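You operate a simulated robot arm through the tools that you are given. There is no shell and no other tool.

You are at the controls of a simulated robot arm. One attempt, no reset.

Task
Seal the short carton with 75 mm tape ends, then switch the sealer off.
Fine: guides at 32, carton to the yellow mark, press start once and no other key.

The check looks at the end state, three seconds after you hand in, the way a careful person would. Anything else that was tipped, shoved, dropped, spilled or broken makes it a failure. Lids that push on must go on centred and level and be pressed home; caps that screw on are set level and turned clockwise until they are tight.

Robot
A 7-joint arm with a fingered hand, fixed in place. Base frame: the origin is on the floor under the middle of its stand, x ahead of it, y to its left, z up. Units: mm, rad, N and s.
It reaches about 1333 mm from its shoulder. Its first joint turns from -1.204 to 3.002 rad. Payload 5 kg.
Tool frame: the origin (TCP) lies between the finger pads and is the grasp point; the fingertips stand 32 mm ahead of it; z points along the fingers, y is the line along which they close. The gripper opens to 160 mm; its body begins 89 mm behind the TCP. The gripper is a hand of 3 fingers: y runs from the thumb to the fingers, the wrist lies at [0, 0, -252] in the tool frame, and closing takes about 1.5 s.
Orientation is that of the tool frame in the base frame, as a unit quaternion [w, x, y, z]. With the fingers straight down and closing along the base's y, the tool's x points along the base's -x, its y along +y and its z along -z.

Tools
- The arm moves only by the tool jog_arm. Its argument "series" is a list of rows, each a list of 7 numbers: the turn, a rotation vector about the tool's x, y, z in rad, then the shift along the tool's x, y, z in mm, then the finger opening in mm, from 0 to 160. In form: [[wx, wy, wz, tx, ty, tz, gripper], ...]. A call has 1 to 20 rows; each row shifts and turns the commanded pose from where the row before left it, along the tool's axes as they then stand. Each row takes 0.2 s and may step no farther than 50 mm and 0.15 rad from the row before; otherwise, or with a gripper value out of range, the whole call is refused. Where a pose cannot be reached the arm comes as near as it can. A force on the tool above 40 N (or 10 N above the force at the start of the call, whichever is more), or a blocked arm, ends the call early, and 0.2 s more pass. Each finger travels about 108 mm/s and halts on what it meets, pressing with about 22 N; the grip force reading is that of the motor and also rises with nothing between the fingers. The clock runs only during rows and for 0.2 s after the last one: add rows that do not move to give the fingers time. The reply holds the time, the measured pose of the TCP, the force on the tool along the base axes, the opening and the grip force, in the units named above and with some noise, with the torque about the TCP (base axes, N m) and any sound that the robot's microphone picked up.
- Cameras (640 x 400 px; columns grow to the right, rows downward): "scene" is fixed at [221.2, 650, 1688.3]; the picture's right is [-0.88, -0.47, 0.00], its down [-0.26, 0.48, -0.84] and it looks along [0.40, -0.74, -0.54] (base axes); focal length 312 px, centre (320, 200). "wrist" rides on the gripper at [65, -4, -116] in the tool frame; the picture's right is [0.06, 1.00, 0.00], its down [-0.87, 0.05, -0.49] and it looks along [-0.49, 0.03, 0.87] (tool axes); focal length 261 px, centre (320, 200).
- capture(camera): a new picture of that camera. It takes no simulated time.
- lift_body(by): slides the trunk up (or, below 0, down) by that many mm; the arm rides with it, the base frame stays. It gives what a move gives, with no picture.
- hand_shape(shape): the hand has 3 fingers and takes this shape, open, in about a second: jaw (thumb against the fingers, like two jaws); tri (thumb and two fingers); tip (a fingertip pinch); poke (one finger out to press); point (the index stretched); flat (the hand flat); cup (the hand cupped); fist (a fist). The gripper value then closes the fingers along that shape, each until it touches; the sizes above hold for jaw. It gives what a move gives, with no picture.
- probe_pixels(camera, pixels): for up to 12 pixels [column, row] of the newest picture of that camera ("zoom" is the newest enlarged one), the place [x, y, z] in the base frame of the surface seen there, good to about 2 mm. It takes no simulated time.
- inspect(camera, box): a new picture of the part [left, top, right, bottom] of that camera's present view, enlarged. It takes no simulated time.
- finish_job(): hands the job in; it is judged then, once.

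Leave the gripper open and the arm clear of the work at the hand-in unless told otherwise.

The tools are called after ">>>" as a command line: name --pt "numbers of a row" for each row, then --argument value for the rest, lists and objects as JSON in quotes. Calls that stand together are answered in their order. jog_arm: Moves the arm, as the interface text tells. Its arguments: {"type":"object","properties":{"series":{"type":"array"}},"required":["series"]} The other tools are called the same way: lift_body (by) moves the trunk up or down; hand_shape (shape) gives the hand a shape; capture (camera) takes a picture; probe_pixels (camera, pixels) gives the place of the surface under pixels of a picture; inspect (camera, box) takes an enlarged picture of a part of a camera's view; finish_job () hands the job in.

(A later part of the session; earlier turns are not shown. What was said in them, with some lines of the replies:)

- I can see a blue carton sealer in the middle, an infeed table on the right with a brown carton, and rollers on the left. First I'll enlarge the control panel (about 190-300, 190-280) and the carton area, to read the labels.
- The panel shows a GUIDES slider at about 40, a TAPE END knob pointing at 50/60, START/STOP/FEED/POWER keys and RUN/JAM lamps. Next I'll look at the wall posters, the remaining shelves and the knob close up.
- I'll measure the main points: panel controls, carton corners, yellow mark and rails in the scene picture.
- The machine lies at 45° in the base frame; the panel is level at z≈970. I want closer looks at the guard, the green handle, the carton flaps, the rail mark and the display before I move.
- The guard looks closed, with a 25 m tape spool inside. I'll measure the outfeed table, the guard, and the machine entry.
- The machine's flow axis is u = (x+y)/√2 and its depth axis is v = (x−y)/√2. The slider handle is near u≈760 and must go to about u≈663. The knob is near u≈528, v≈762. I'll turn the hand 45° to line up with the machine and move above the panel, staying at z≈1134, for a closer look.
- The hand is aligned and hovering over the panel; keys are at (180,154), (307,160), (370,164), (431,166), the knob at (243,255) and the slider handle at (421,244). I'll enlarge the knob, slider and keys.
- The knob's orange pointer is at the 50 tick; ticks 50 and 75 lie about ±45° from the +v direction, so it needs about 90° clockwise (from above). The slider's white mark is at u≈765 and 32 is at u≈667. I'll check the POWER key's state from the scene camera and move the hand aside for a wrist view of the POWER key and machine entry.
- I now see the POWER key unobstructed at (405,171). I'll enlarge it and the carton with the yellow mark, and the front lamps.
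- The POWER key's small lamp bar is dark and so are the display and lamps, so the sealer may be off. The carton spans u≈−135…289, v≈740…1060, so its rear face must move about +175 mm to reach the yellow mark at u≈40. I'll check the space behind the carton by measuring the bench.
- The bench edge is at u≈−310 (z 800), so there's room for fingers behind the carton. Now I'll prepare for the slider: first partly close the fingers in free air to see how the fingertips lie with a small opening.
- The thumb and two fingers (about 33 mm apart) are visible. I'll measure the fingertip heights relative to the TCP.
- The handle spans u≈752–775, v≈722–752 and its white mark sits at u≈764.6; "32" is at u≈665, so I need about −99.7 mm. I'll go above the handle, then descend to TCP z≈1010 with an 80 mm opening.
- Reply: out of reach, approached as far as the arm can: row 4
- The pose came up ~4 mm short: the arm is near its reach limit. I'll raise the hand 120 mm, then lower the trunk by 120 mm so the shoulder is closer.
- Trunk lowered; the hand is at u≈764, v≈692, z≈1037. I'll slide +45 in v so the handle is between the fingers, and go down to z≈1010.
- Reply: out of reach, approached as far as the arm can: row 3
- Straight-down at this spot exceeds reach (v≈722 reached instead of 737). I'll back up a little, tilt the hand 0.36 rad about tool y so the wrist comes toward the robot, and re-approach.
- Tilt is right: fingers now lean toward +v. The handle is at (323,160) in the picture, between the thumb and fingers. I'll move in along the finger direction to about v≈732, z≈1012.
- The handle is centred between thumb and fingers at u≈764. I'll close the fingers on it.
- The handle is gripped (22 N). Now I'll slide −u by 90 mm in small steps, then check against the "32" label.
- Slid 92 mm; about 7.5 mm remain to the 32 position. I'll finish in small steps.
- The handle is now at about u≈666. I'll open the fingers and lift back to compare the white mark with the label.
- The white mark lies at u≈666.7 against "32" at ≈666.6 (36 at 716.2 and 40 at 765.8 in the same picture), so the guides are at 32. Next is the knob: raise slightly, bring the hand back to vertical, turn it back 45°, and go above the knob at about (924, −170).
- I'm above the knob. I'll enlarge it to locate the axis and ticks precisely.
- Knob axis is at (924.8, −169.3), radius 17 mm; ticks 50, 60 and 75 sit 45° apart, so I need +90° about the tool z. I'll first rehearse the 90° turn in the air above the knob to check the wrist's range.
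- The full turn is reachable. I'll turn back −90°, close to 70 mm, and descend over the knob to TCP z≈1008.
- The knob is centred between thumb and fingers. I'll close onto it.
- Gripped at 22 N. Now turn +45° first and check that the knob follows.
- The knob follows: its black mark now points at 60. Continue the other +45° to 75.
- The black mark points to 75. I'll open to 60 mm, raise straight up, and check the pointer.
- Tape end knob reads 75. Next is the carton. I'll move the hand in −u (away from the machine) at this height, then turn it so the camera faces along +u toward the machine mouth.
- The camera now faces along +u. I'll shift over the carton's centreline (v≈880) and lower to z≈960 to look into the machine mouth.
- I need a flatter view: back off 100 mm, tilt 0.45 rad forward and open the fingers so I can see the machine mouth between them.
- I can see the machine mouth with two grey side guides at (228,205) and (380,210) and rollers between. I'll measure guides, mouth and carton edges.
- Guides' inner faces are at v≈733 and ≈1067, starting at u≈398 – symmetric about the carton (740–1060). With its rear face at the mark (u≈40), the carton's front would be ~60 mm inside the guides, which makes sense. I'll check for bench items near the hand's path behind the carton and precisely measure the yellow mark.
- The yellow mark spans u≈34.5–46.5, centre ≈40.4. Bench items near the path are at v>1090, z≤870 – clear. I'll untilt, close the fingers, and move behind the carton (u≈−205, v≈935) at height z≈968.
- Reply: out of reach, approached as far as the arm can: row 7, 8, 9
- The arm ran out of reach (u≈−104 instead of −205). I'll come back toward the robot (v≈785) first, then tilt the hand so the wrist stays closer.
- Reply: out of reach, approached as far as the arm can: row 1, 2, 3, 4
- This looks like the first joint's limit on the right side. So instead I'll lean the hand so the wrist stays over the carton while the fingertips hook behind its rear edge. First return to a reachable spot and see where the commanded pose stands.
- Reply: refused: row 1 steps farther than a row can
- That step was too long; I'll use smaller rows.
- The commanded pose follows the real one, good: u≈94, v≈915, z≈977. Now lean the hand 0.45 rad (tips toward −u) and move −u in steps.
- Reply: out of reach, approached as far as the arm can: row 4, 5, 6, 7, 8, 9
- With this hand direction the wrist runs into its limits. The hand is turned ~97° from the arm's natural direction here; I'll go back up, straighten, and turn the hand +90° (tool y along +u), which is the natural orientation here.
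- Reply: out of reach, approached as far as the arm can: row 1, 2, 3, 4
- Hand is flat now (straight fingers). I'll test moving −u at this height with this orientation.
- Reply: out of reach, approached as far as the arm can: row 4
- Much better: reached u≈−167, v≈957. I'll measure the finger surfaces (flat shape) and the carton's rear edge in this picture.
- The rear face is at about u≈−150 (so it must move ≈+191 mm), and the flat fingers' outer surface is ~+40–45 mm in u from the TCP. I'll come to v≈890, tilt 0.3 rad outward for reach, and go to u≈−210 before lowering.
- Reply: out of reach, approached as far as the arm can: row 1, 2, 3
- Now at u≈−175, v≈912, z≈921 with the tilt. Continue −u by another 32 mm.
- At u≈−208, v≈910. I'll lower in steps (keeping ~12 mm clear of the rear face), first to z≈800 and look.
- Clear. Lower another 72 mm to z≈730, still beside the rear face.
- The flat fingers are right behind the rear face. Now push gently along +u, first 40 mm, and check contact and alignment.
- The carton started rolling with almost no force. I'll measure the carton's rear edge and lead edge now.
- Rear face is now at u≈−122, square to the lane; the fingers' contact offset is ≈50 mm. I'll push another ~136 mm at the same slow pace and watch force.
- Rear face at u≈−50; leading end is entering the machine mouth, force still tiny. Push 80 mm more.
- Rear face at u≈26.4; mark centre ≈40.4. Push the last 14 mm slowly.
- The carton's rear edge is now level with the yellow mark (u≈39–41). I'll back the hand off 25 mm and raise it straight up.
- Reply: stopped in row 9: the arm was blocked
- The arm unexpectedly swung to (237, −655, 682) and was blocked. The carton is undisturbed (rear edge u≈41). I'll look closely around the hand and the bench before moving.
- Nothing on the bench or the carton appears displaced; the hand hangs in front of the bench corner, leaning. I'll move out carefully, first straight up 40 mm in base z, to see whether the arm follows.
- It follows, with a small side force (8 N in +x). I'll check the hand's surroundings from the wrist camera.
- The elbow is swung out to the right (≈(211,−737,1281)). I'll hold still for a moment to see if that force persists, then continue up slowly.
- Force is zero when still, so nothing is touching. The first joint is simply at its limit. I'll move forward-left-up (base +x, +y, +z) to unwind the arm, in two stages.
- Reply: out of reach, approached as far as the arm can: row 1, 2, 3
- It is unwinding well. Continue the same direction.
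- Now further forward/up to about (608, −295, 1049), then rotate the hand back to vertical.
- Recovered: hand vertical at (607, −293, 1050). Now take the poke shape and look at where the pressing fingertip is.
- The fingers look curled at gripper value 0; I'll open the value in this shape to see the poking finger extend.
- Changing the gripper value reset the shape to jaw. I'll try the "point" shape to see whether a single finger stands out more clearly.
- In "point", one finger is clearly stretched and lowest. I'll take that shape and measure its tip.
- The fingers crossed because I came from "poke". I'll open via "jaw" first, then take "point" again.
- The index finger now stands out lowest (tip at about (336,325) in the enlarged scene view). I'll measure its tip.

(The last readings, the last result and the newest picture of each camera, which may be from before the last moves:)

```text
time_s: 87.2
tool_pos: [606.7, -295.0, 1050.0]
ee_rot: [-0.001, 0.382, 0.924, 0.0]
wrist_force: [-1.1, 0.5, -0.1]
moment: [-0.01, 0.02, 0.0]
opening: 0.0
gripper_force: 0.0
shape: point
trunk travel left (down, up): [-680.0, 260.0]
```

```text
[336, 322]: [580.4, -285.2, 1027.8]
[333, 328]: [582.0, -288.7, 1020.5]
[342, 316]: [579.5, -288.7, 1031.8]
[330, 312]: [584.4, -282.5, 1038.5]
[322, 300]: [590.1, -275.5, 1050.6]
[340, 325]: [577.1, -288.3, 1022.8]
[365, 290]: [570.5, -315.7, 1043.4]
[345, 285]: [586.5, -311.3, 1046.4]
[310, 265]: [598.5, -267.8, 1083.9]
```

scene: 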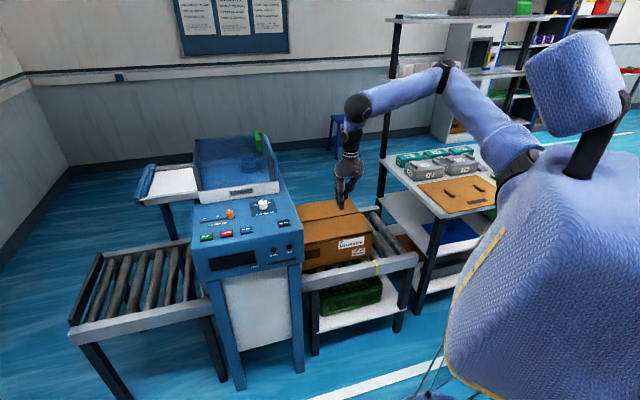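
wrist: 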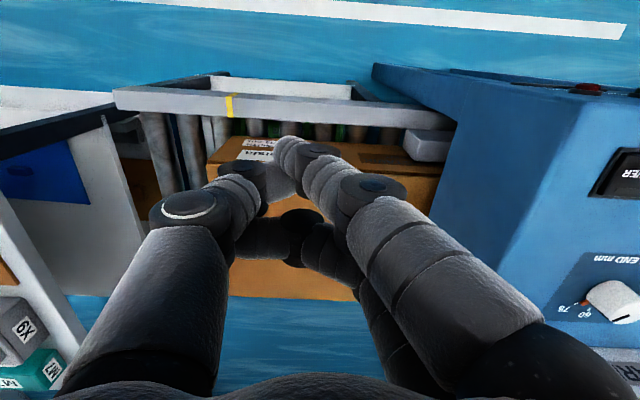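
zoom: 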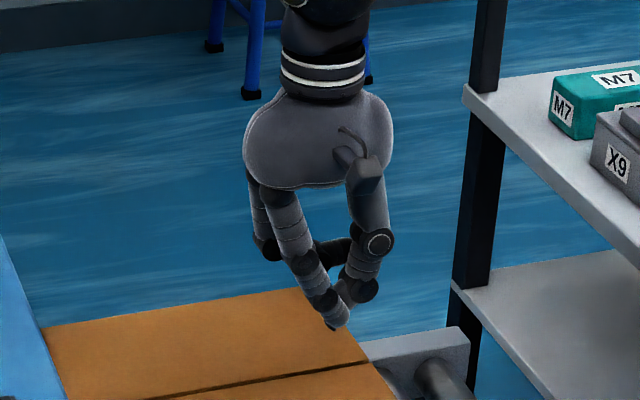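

Index tip is at tool offset about (x +23, y −15, z +31). POWER's centre is u≈473, v≈639, z≈978. I'll move so the tip hovers ~40 mm above POWER.

>>> jog_arm --pt "0 0 0 -4.1 44.6 0 0" --pt "0 0 0 -4.1 44.6 0 0" --pt "0 0 0 -4.1 44.6 0 0" --pt "0 0 0 -4.1 44.6 0 0" --pt "0 0 0 -4.1 44.6 0 0" --pt "0 0 0 -4.1 44.6 0 0" --pt "0 0 0 0 0 0 0"

>>> capture --camera "wrist"

>>> inspect --camera "scene" --box '[240, 160, 330, 240]'

```text
time_s: 88.8
tool_pos: [814.0, -122.6, 1049.8]
ee_rot: [-0.001, 0.382, 0.924, 0.001]
wrist_force: [0.5, 0.3, 0.6]
moment: [0.02, -0.02, -0.01]
opening: 0.0
gripper_force: 0.2
shape: point
trunk travel left (down, up): [-680.0, 260.0]
```

```text
taken
```

wrist: 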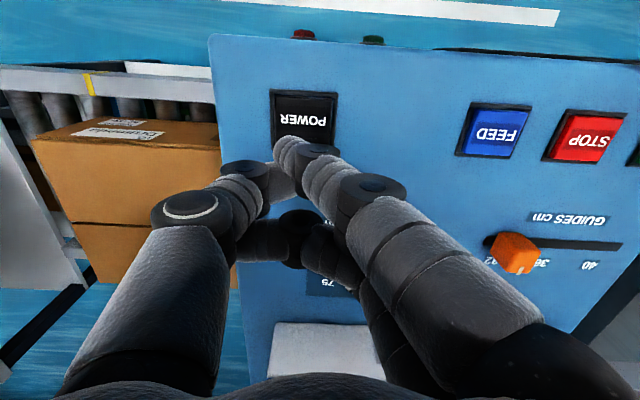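

```text
5.00 times, centred on (285, 200) of scene
```

zoom: 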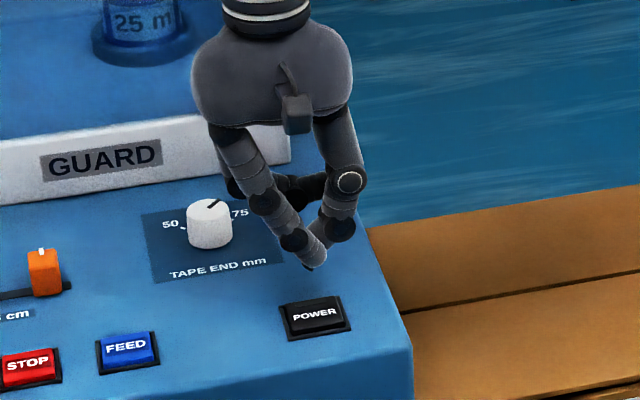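

The tip is lined up over POWER in the scene view. Lower 34 mm and check.

>>> jog_arm --pt "0 0 0 0 0 17 0" --pt "0 0 0 0 0 17 0" --pt "0 0 0 0 0 0 0"

>>> inspect --camera "scene" --box '[265, 195, 315, 235]'

>>> inspect --camera "wrist" --box '[230, 70, 370, 180]'

```text
time_s: 89.6
tool_pos: [812.7, -123.2, 1015.2]
ee_rot: [0.0, 0.382, 0.924, 0.0]
wrist_force: [0.2, -0.6, 0.6]
moment: [-0.02, -0.01, 0.02]
opening: 0.0
gripper_force: 0.1
shape: point
trunk travel left (down, up): [-680.0, 260.0]
```

```text
10.00 times, centred on (290, 215) of scene
```

zoom: 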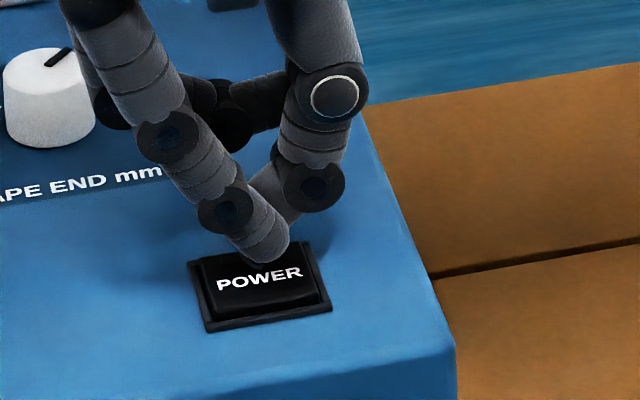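

```text
3.64 times, centred on (300, 125) of wrist
```

zoom: 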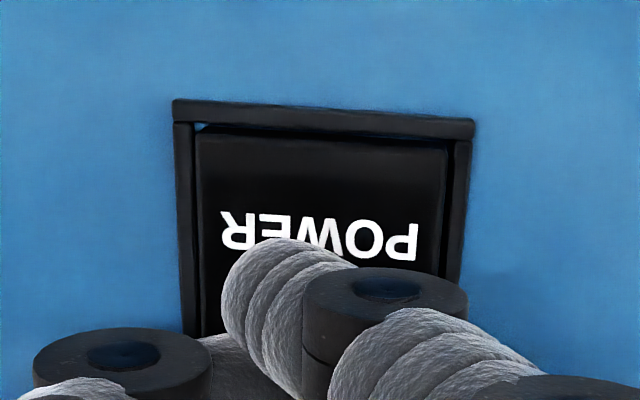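

The tip is slightly toward the key's back edge; shift 10 mm toward −v to be on centre, then press down in 2 mm steps watching force.

>>> jog_arm --pt "0 0 0 10 0 0 0" --pt "0 0 0 0 0 3 0" --pt "0 0 0 0 0 2 0" --pt "0 0 0 0 0 0 0"

>>> inspect --camera "scene" --box '[265, 195, 315, 235]'

```text
time_s: 90.6
tool_pos: [805.4, -114.9, 1011.0]
ee_rot: [0.0, 0.382, 0.924, 0.0]
wrist_force: [0.0, 1.3, 2.4]
moment: [0.04, 0.02, 0.05]
opening: 0.1
gripper_force: 0.1
shape: point
trunk travel left (down, up): [-680.0, 260.0]
heard: click
```

```text
10.00 times, centred on (290, 215) of scene
```

zoom: 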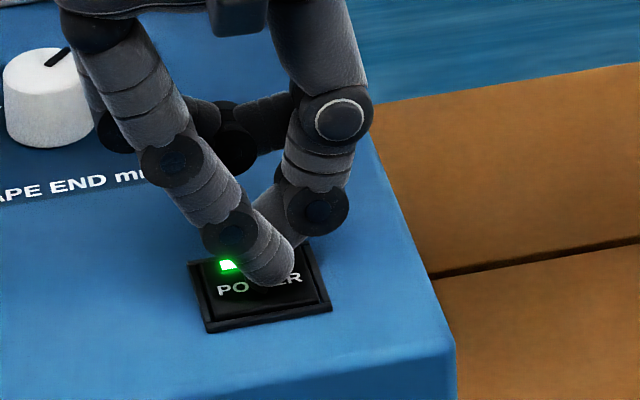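

A click was heard and the POWER lamp bar is lit green: the sealer is now on. Lift the finger straight up.

>>> jog_arm --pt "0 0 0 0 0 -10 0" --pt "0 0 0 0 0 -20 0" --pt "0 0 0 0 0 -20 0" --pt "0 0 0 0 0 0 0"

>>> inspect --camera "scene" --box '[190, 190, 310, 280]'

>>> capture --camera "wrist"

```text
time_s: 91.6
tool_pos: [805.4, -114.3, 1060.7]
ee_rot: [-0.001, 0.382, 0.924, 0.001]
wrist_force: [0.5, 1.1, 1.1]
moment: [0.02, 0.04, -0.01]
opening: 0.0
gripper_force: 0.0
shape: point
trunk travel left (down, up): [-680.0, 260.0]
```

```text
4.44 times, centred on (250, 235) of scene
```

zoom: 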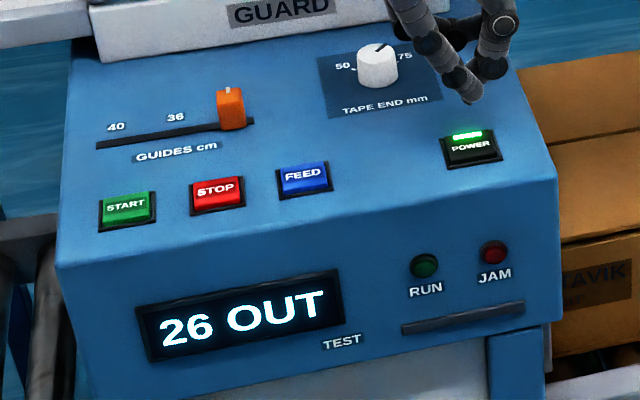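

```text
taken
```

wrist: 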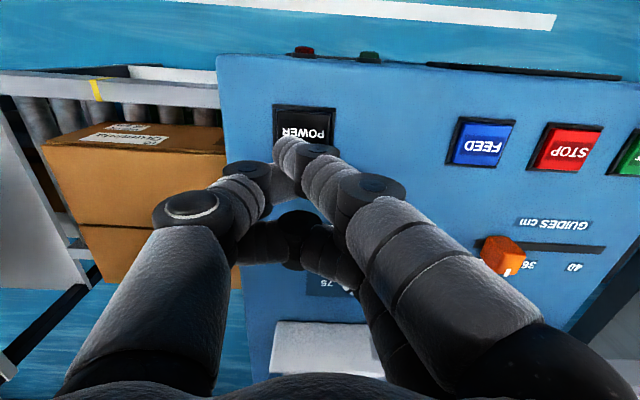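

The display came on: "26 OUT", POWER lamp green, RUN and JAM dark. I'll enlarge the display for any other text.

>>> inspect --camera "scene" --box '[205, 245, 275, 280]'

>>> inspect --camera "scene" --box '[190, 120, 290, 200]'

```text
9.14 times, centred on (240, 262) of scene
```

zoom: 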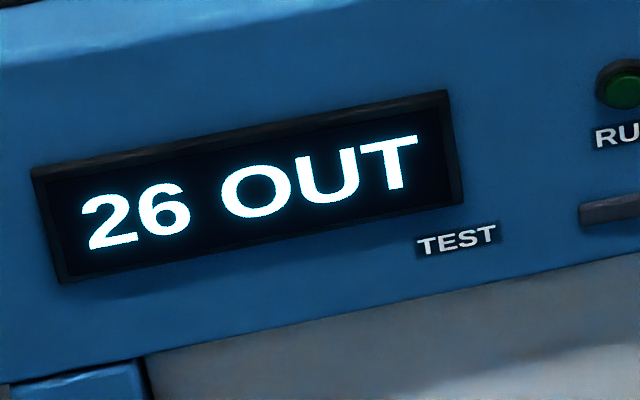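

```text
5.00 times, centred on (240, 160) of scene
```

zoom: 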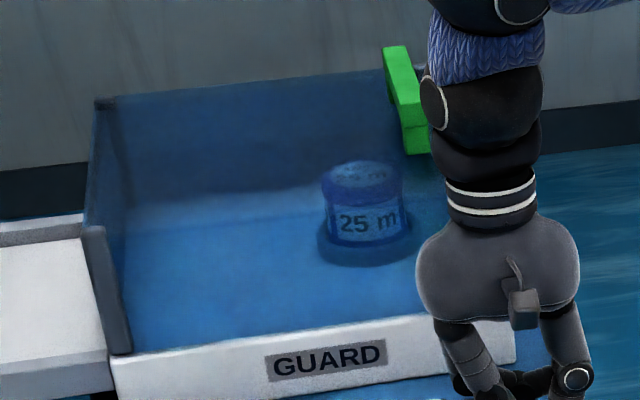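

The display looks like an output counter (26 out) with no fault lamp. Next move the fingertip over START (982, 82): shift +278.6 mm in u at this height.

>>> jog_arm --pt "0 0 0 0.4 39.8 0 0" --pt "0 0 0 0.4 39.8 0 0" --pt "0 0 0 0.4 39.8 0 0" --pt "0 0 0 0.4 39.8 0 0" --pt "0 0 0 0.4 39.8 0 0" --pt "0 0 0 0.4 39.8 0 0" --pt "0 0 0 0.4 39.8 0 0" --pt "0 0 0 0 0 0 0"

>>> jog_arm --pt "0 0 0 0 0 20 0" --pt "0 0 0 0 0 16 0" --pt "0 0 0 0 0 0 0"

>>> inspect --camera "scene" --box '[180, 205, 240, 250]'

>>> inspect --camera "wrist" --box '[230, 70, 370, 180]'

```text
time_s: 93.4
tool_pos: [1001.5, 84.3, 1062.7]
ee_rot: [0.001, 0.383, 0.924, 0.001]
wrist_force: [-0.2, -1.4, 0.3]
moment: [0.07, 0.0, 0.01]
opening: 0.0
gripper_force: 0.0
shape: point
trunk travel left (down, up): [-680.0, 260.0]
```

```text
time_s: 94.2
tool_pos: [1001.0, 85.3, 1023.8]
ee_rot: [-0.001, 0.381, 0.924, 0.0]
wrist_force: [0.6, 0.0, -0.1]
moment: [0.02, 0.01, 0.04]
opening: 0.0
gripper_force: 0.0
shape: point
trunk travel left (down, up): [-680.0, 260.0]
```

```text
8.89 times, centred on (210, 228) of scene
```

zoom: 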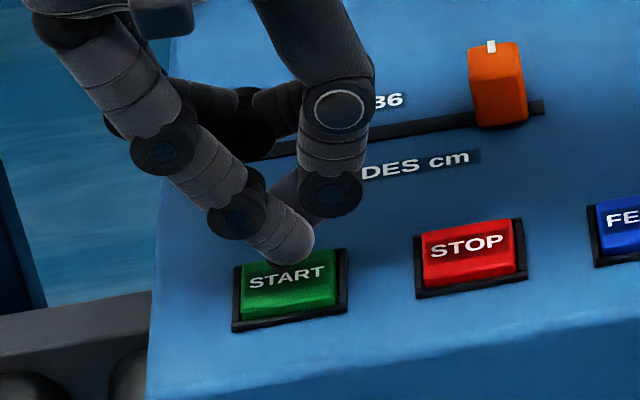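

```text
3.64 times, centred on (300, 125) of wrist
```

zoom: 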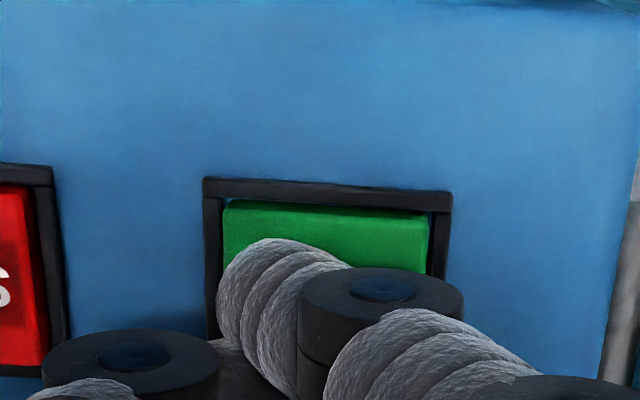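

The tip is above START's centre (15 mm up). Press down: 8, 3, 2.5 mm, and listen for the click.

>>> jog_arm --pt "0 0 0 0 0 8 0" --pt "0 0 0 0 0 3 0" --pt "0 0 0 0 0 2.5 0"

>>> inspect --camera "scene" --box '[190, 200, 310, 290]'

```text
time_s: 95.0
tool_pos: [1000.8, 85.2, 1011.3]
ee_rot: [0.0, 0.381, 0.925, 0.0]
wrist_force: [0.4, -0.6, 1.0]
moment: [0.01, -0.04, 0.03]
opening: 0.1
gripper_force: 0.1
shape: point
trunk travel left (down, up): [-680.0, 260.0]
```

```text
4.44 times, centred on (250, 245) of scene
```

zoom: 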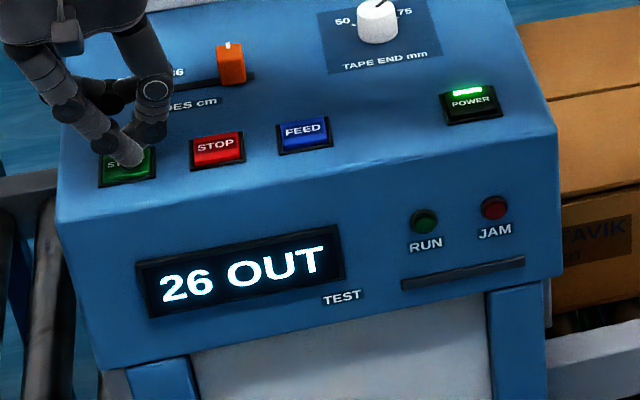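

No click yet (force ≈1 N). Press 1.5 mm steps deeper.

>>> jog_arm --pt "0 0 0 0 0 1.5 0" --pt "0 0 0 0 0 1.0 0"

>>> inspect --camera "scene" --box '[190, 200, 310, 290]'

```text
time_s: 95.6
tool_pos: [1001.0, 83.7, 1008.5]
ee_rot: [0.0, 0.382, 0.924, 0.0]
wrist_force: [0.9, 1.1, 2.9]
moment: [0.04, -0.04, 0.0]
opening: 0.0
gripper_force: 0.1
shape: point
trunk travel left (down, up): [-680.0, 260.0]
heard: click
```

```text
4.44 times, centred on (250, 245) of scene
```

zoom: 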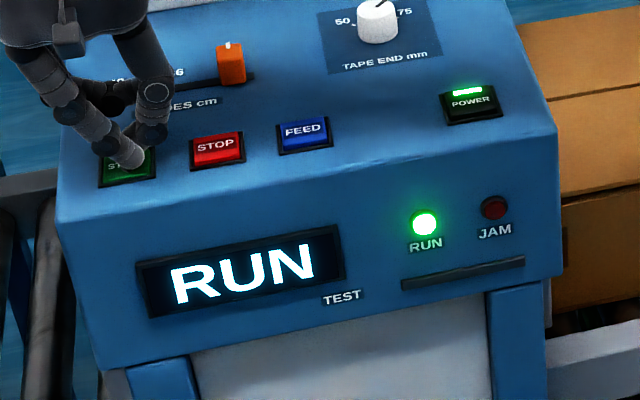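

Click heard; RUN lamp is lit and the display shows RUN. The carton is moving in. I'll lift the finger and let the clock run.

>>> jog_arm --pt "0 0 0 0 0 -15 0" --pt "0 0 0 0 0 -25 0" --pt "0 0 0 0 0 -20 0" --pt "0 0 0 0 0 0 0" --pt "0 0 0 0 0 0 0" --pt "0 0 0 0 0 0 0" --pt "0 0 0 0 0 0 0" --pt "0 0 0 0 0 0 0"

>>> capture --camera "scene"

```text
time_s: 97.4
tool_pos: [1002.1, 83.8, 1069.7]
ee_rot: [0.0, 0.382, 0.924, 0.001]
wrist_force: [-0.5, 0.5, -0.4]
moment: [-0.01, 0.01, -0.01]
opening: 0.1
gripper_force: 0.0
shape: point
trunk travel left (down, up): [-680.0, 260.0]
```

```text
taken
```

scene: 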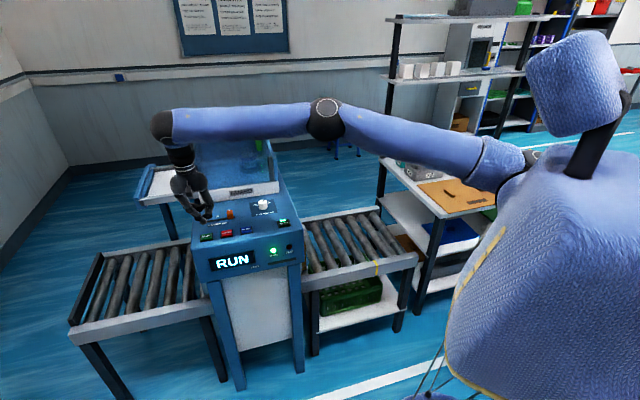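

The carton is inside the machine; RUN still showing. Meanwhile I'll move the finger back over POWER at this height, without touching anything.

>>> jog_arm --pt "0 0 0 -0.4 -39.8 0 0" --pt "0 0 0 -0.4 -39.8 0 0" --pt "0 0 0 -0.4 -39.8 0 0" --pt "0 0 0 -0.4 -39.8 0 0" --pt "0 0 0 -0.4 -39.8 0 0" --pt "0 0 0 -0.4 -39.8 0 0" --pt "0 0 0 -0.4 -39.8 0 0" --pt "0 0 0 0 0 0 0"

>>> capture --camera "scene"

```text
time_s: 99.2
tool_pos: [807.3, -114.8, 1068.7]
ee_rot: [0.0, 0.382, 0.924, -0.001]
wrist_force: [-0.3, 0.3, -0.1]
moment: [0.0, 0.01, 0.01]
opening: 0.0
gripper_force: 0.0
shape: point
trunk travel left (down, up): [-680.0, 260.0]
```

```text
taken
```

scene: 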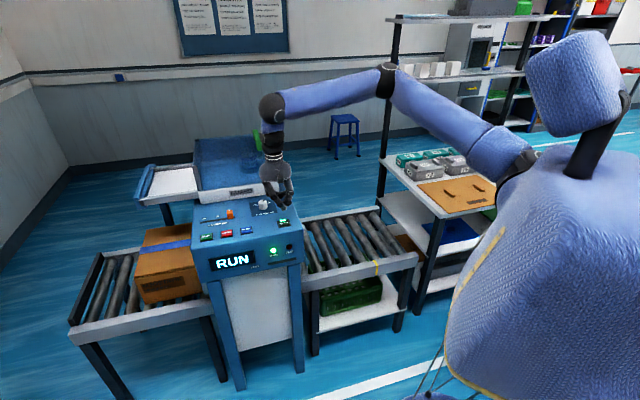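

The carton is coming out on the left with a blue tape stripe along its seam. RUN is still on; I'll wait longer.

>>> jog_arm --pt "0 0 0 0 0 0 0" --pt "0 0 0 0 0 0 0" --pt "0 0 0 0 0 0 0" --pt "0 0 0 0 0 0 0" --pt "0 0 0 0 0 0 0" --pt "0 0 0 0 0 0 0" --pt "0 0 0 0 0 0 0" --pt "0 0 0 0 0 0 0"

>>> capture --camera "scene"

>>> inspect --camera "scene" --box '[60, 200, 220, 340]'

>>> inspect --camera "scene" --box '[190, 200, 310, 290]'

```text
time_s: 101.0
tool_pos: [806.5, -116.7, 1068.1]
ee_rot: [0.0, 0.382, 0.924, 0.0]
wrist_force: [0.8, -0.1, 0.7]
moment: [0.01, 0.0, -0.06]
opening: 0.0
gripper_force: 0.1
shape: point
trunk travel left (down, up): [-680.0, 260.0]
```

```text
taken
```

scene: 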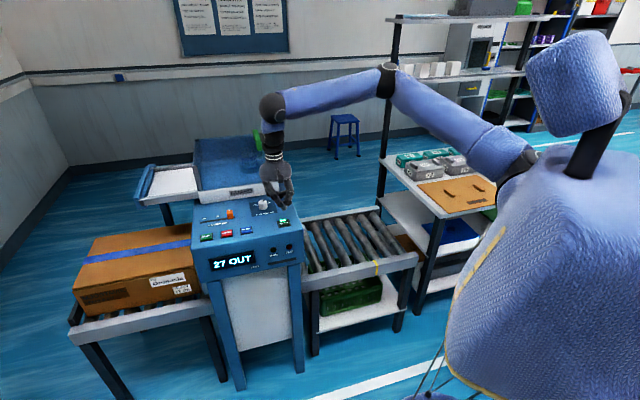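

```text
2.86 times, centred on (140, 270) of scene
```

zoom: 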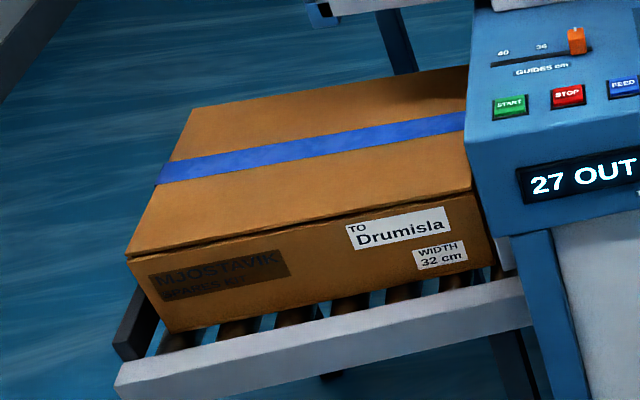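

```text
4.44 times, centred on (250, 245) of scene
```

zoom: 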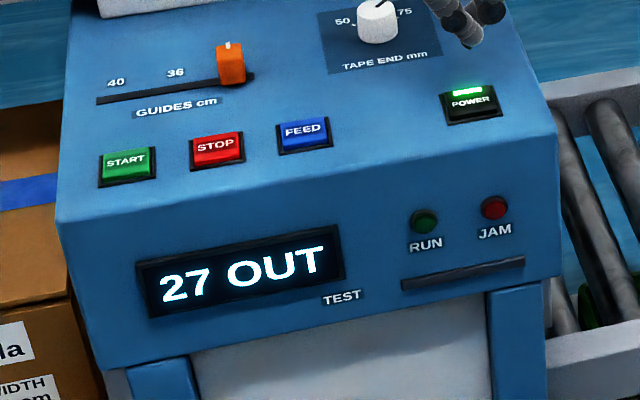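

The counter reads "27 OUT", RUN is off, and the carton is out, taped. Now press POWER to switch off: descend over the key and press until a click.

>>> jog_arm --pt "0 0 0 0 0 20 0" --pt "0 0 0 0 0 20 0" --pt "0 0 0 0 0 12 0" --pt "0 0 0 0 0 0 0"

>>> inspect --camera "scene" --box '[265, 195, 315, 235]'

```text
time_s: 102.0
tool_pos: [805.4, -116.7, 1017.0]
ee_rot: [0.0, 0.382, 0.924, 0.0]
wrist_force: [-0.7, 0.2, 0.3]
moment: [0.0, 0.02, -0.01]
opening: 0.0
gripper_force: 0.1
shape: point
trunk travel left (down, up): [-680.0, 260.0]
```

```text
10.00 times, centred on (290, 215) of scene
```

zoom: 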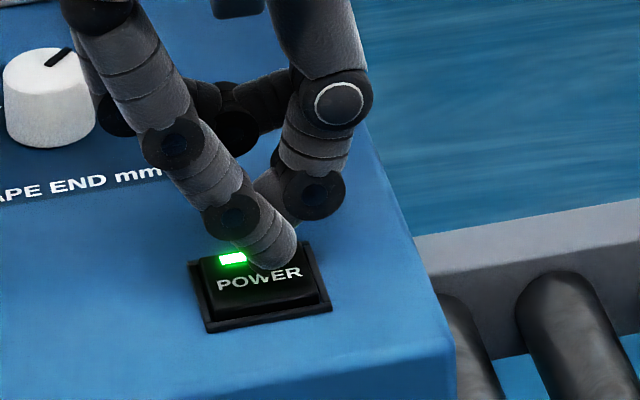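

The tip is just above the POWER key's centre. Press in small steps.

>>> jog_arm --pt "0 0 0 0 0 4 0" --pt "0 0 0 0 0 2 0"

>>> inspect --camera "scene" --box '[190, 200, 310, 290]'

```text
time_s: 102.6
tool_pos: [806.7, -114.7, 1011.3]
ee_rot: [0.0, 0.383, 0.924, 0.0]
wrist_force: [-0.2, -0.2, 0.3]
moment: [0.0, 0.01, -0.02]
opening: 0.3
gripper_force: 0.0
shape: point
trunk travel left (down, up): [-680.0, 260.0]
```

```text
4.44 times, centred on (250, 245) of scene
```

zoom: 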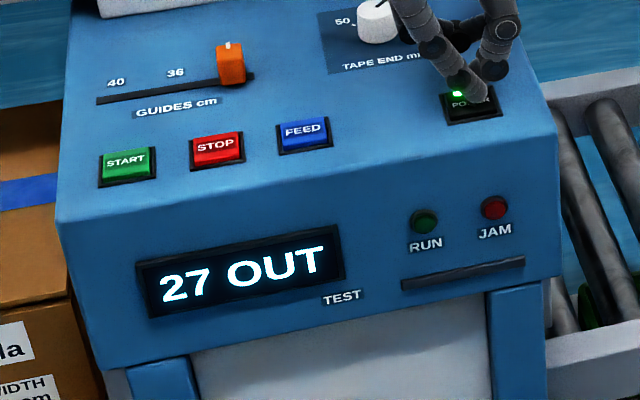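

Not pressed yet; go 1.5 + 1 mm deeper.

>>> jog_arm --pt "0 0 0 0 0 1.5 0" --pt "0 0 0 0 0 1 0"

>>> inspect --camera "scene" --box '[190, 200, 310, 290]'

```text
time_s: 103.2
tool_pos: [806.0, -115.4, 1009.0]
ee_rot: [0.0, 0.383, 0.924, 0.0]
wrist_force: [-0.4, -0.4, 3.5]
moment: [-0.07, 0.05, 0.01]
opening: 0.0
gripper_force: 0.1
shape: point
trunk travel left (down, up): [-680.0, 260.0]
heard: click
```

```text
4.44 times, centred on (250, 245) of scene
```

zoom: 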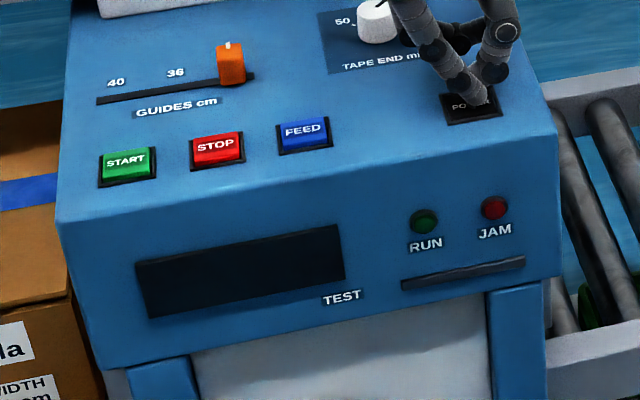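

Click heard; the display and POWER lamp are dark – the sealer is off. Lift straight up and move the arm clear toward the robot.

>>> jog_arm --pt "0 0 0 0 0 -15 0" --pt "0 0 0 0 0 -30 0" --pt "0 0 0 0 0 -40 0" --pt "0 0 0 0 0 -40 0" --pt "0 0 0 0 0 -40 0" --pt "0 0 0 30 -10 -20 0" --pt "0 0 0 30 -10 -20 0" --pt "0 0 0 30 -10 -20 0" --pt "0 0 0 0 0 0 0"

>>> hand_shape --shape "jaw"

>>> capture --camera "scene"

>>> inspect --camera "scene" --box '[180, 180, 310, 280]'

>>> inspect --camera "scene" --box '[60, 200, 220, 340]'

>>> inspect --camera "scene" --box '[380, 140, 530, 240]'

```text
time_s: 105.2
tool_pos: [722.4, -71.1, 1234.1]
ee_rot: [-0.001, 0.382, 0.924, 0.0]
wrist_force: [1.1, -0.5, -0.5]
moment: [0.02, 0.02, 0.0]
opening: 0.1
gripper_force: 0.1
shape: point
trunk travel left (down, up): [-680.0, 260.0]
```

```text
time_s: 106.1
tool_pos: [721.8, -70.1, 1233.3]
ee_rot: [-0.001, 0.382, 0.924, 0.0]
wrist_force: [0.1, -0.4, 0.1]
moment: [-0.01, 0.03, 0.0]
opening: 160.0
gripper_force: 0.1
shape: jaw
trunk travel left (down, up): [-680.0, 260.0]
```

```text
taken
```

scene: 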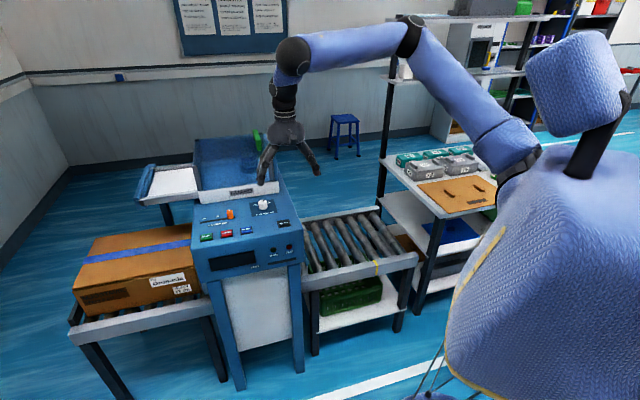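

```text
4.00 times, centred on (245, 230) of scene
```

zoom: 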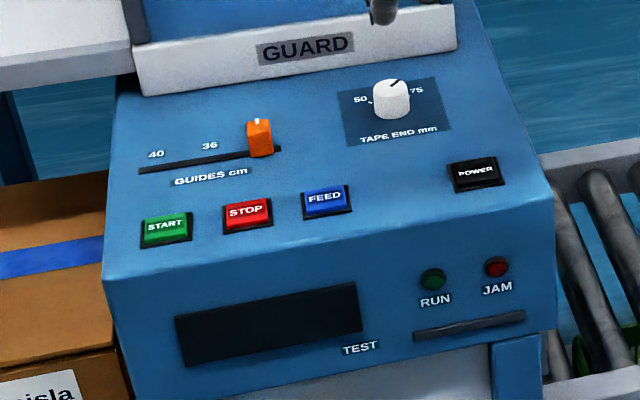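

```text
2.86 times, centred on (140, 270) of scene
```

zoom: 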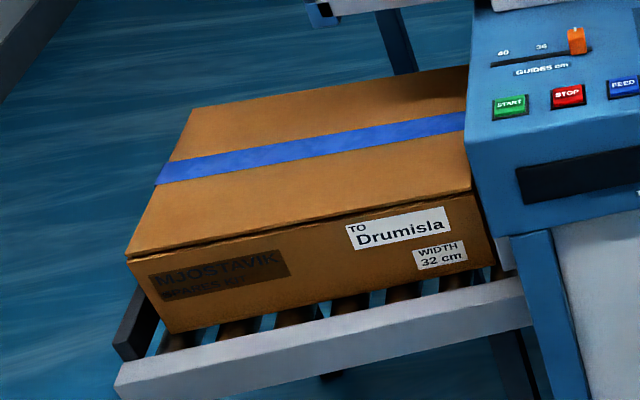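

```text
4.00 times, centred on (455, 190) of scene
```

zoom: 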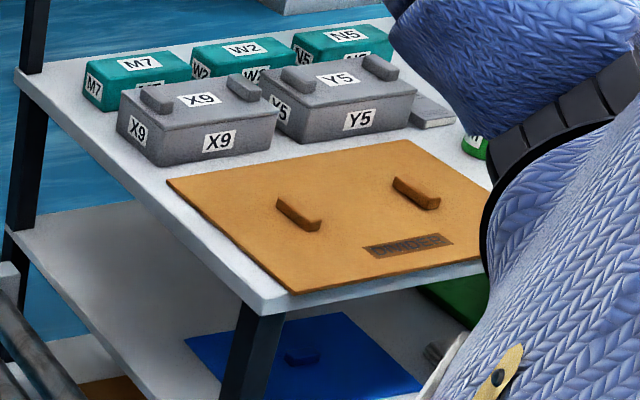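

Everything checks out. The carton is taped and out on the rollers, the guides are at 32 and the tape end is at 75. The display and lamps are dark, the bench items haven't moved, and the gripper is open and clear of the work. Handing in now.

>>> finish_job

```text
The job is handed in.
```

The carton is sealed and sitting on the outfeed rollers, and the sealer is off. I've handed the job in, but no verdict has come back.

- **Settings:** the guides are at 32 and the tape end knob points at 75. I couldn't see the carton's end faces, so I didn't check the 75 mm tape ends directly.
- **Carton:** I took "to the yellow mark" to mean the carton's rear edge, and pushed it until that edge was level with the mark. One tape stripe now runs along the top seam.
- **Keys:** I pressed START once and never touched STOP or FEED. The sealer was off when I began, so I pressed POWER once to switch it on and once at the end to switch it off.
- **Result:** the sealer's counter went from 26 OUT to 27 OUT, and the JAM lamp was dark each time I looked.

After I pushed the carton, the arm swung out of position near the bench and stopped as blocked. I backed it out slowly; the carton had not moved and the items on the bench looked unchanged.
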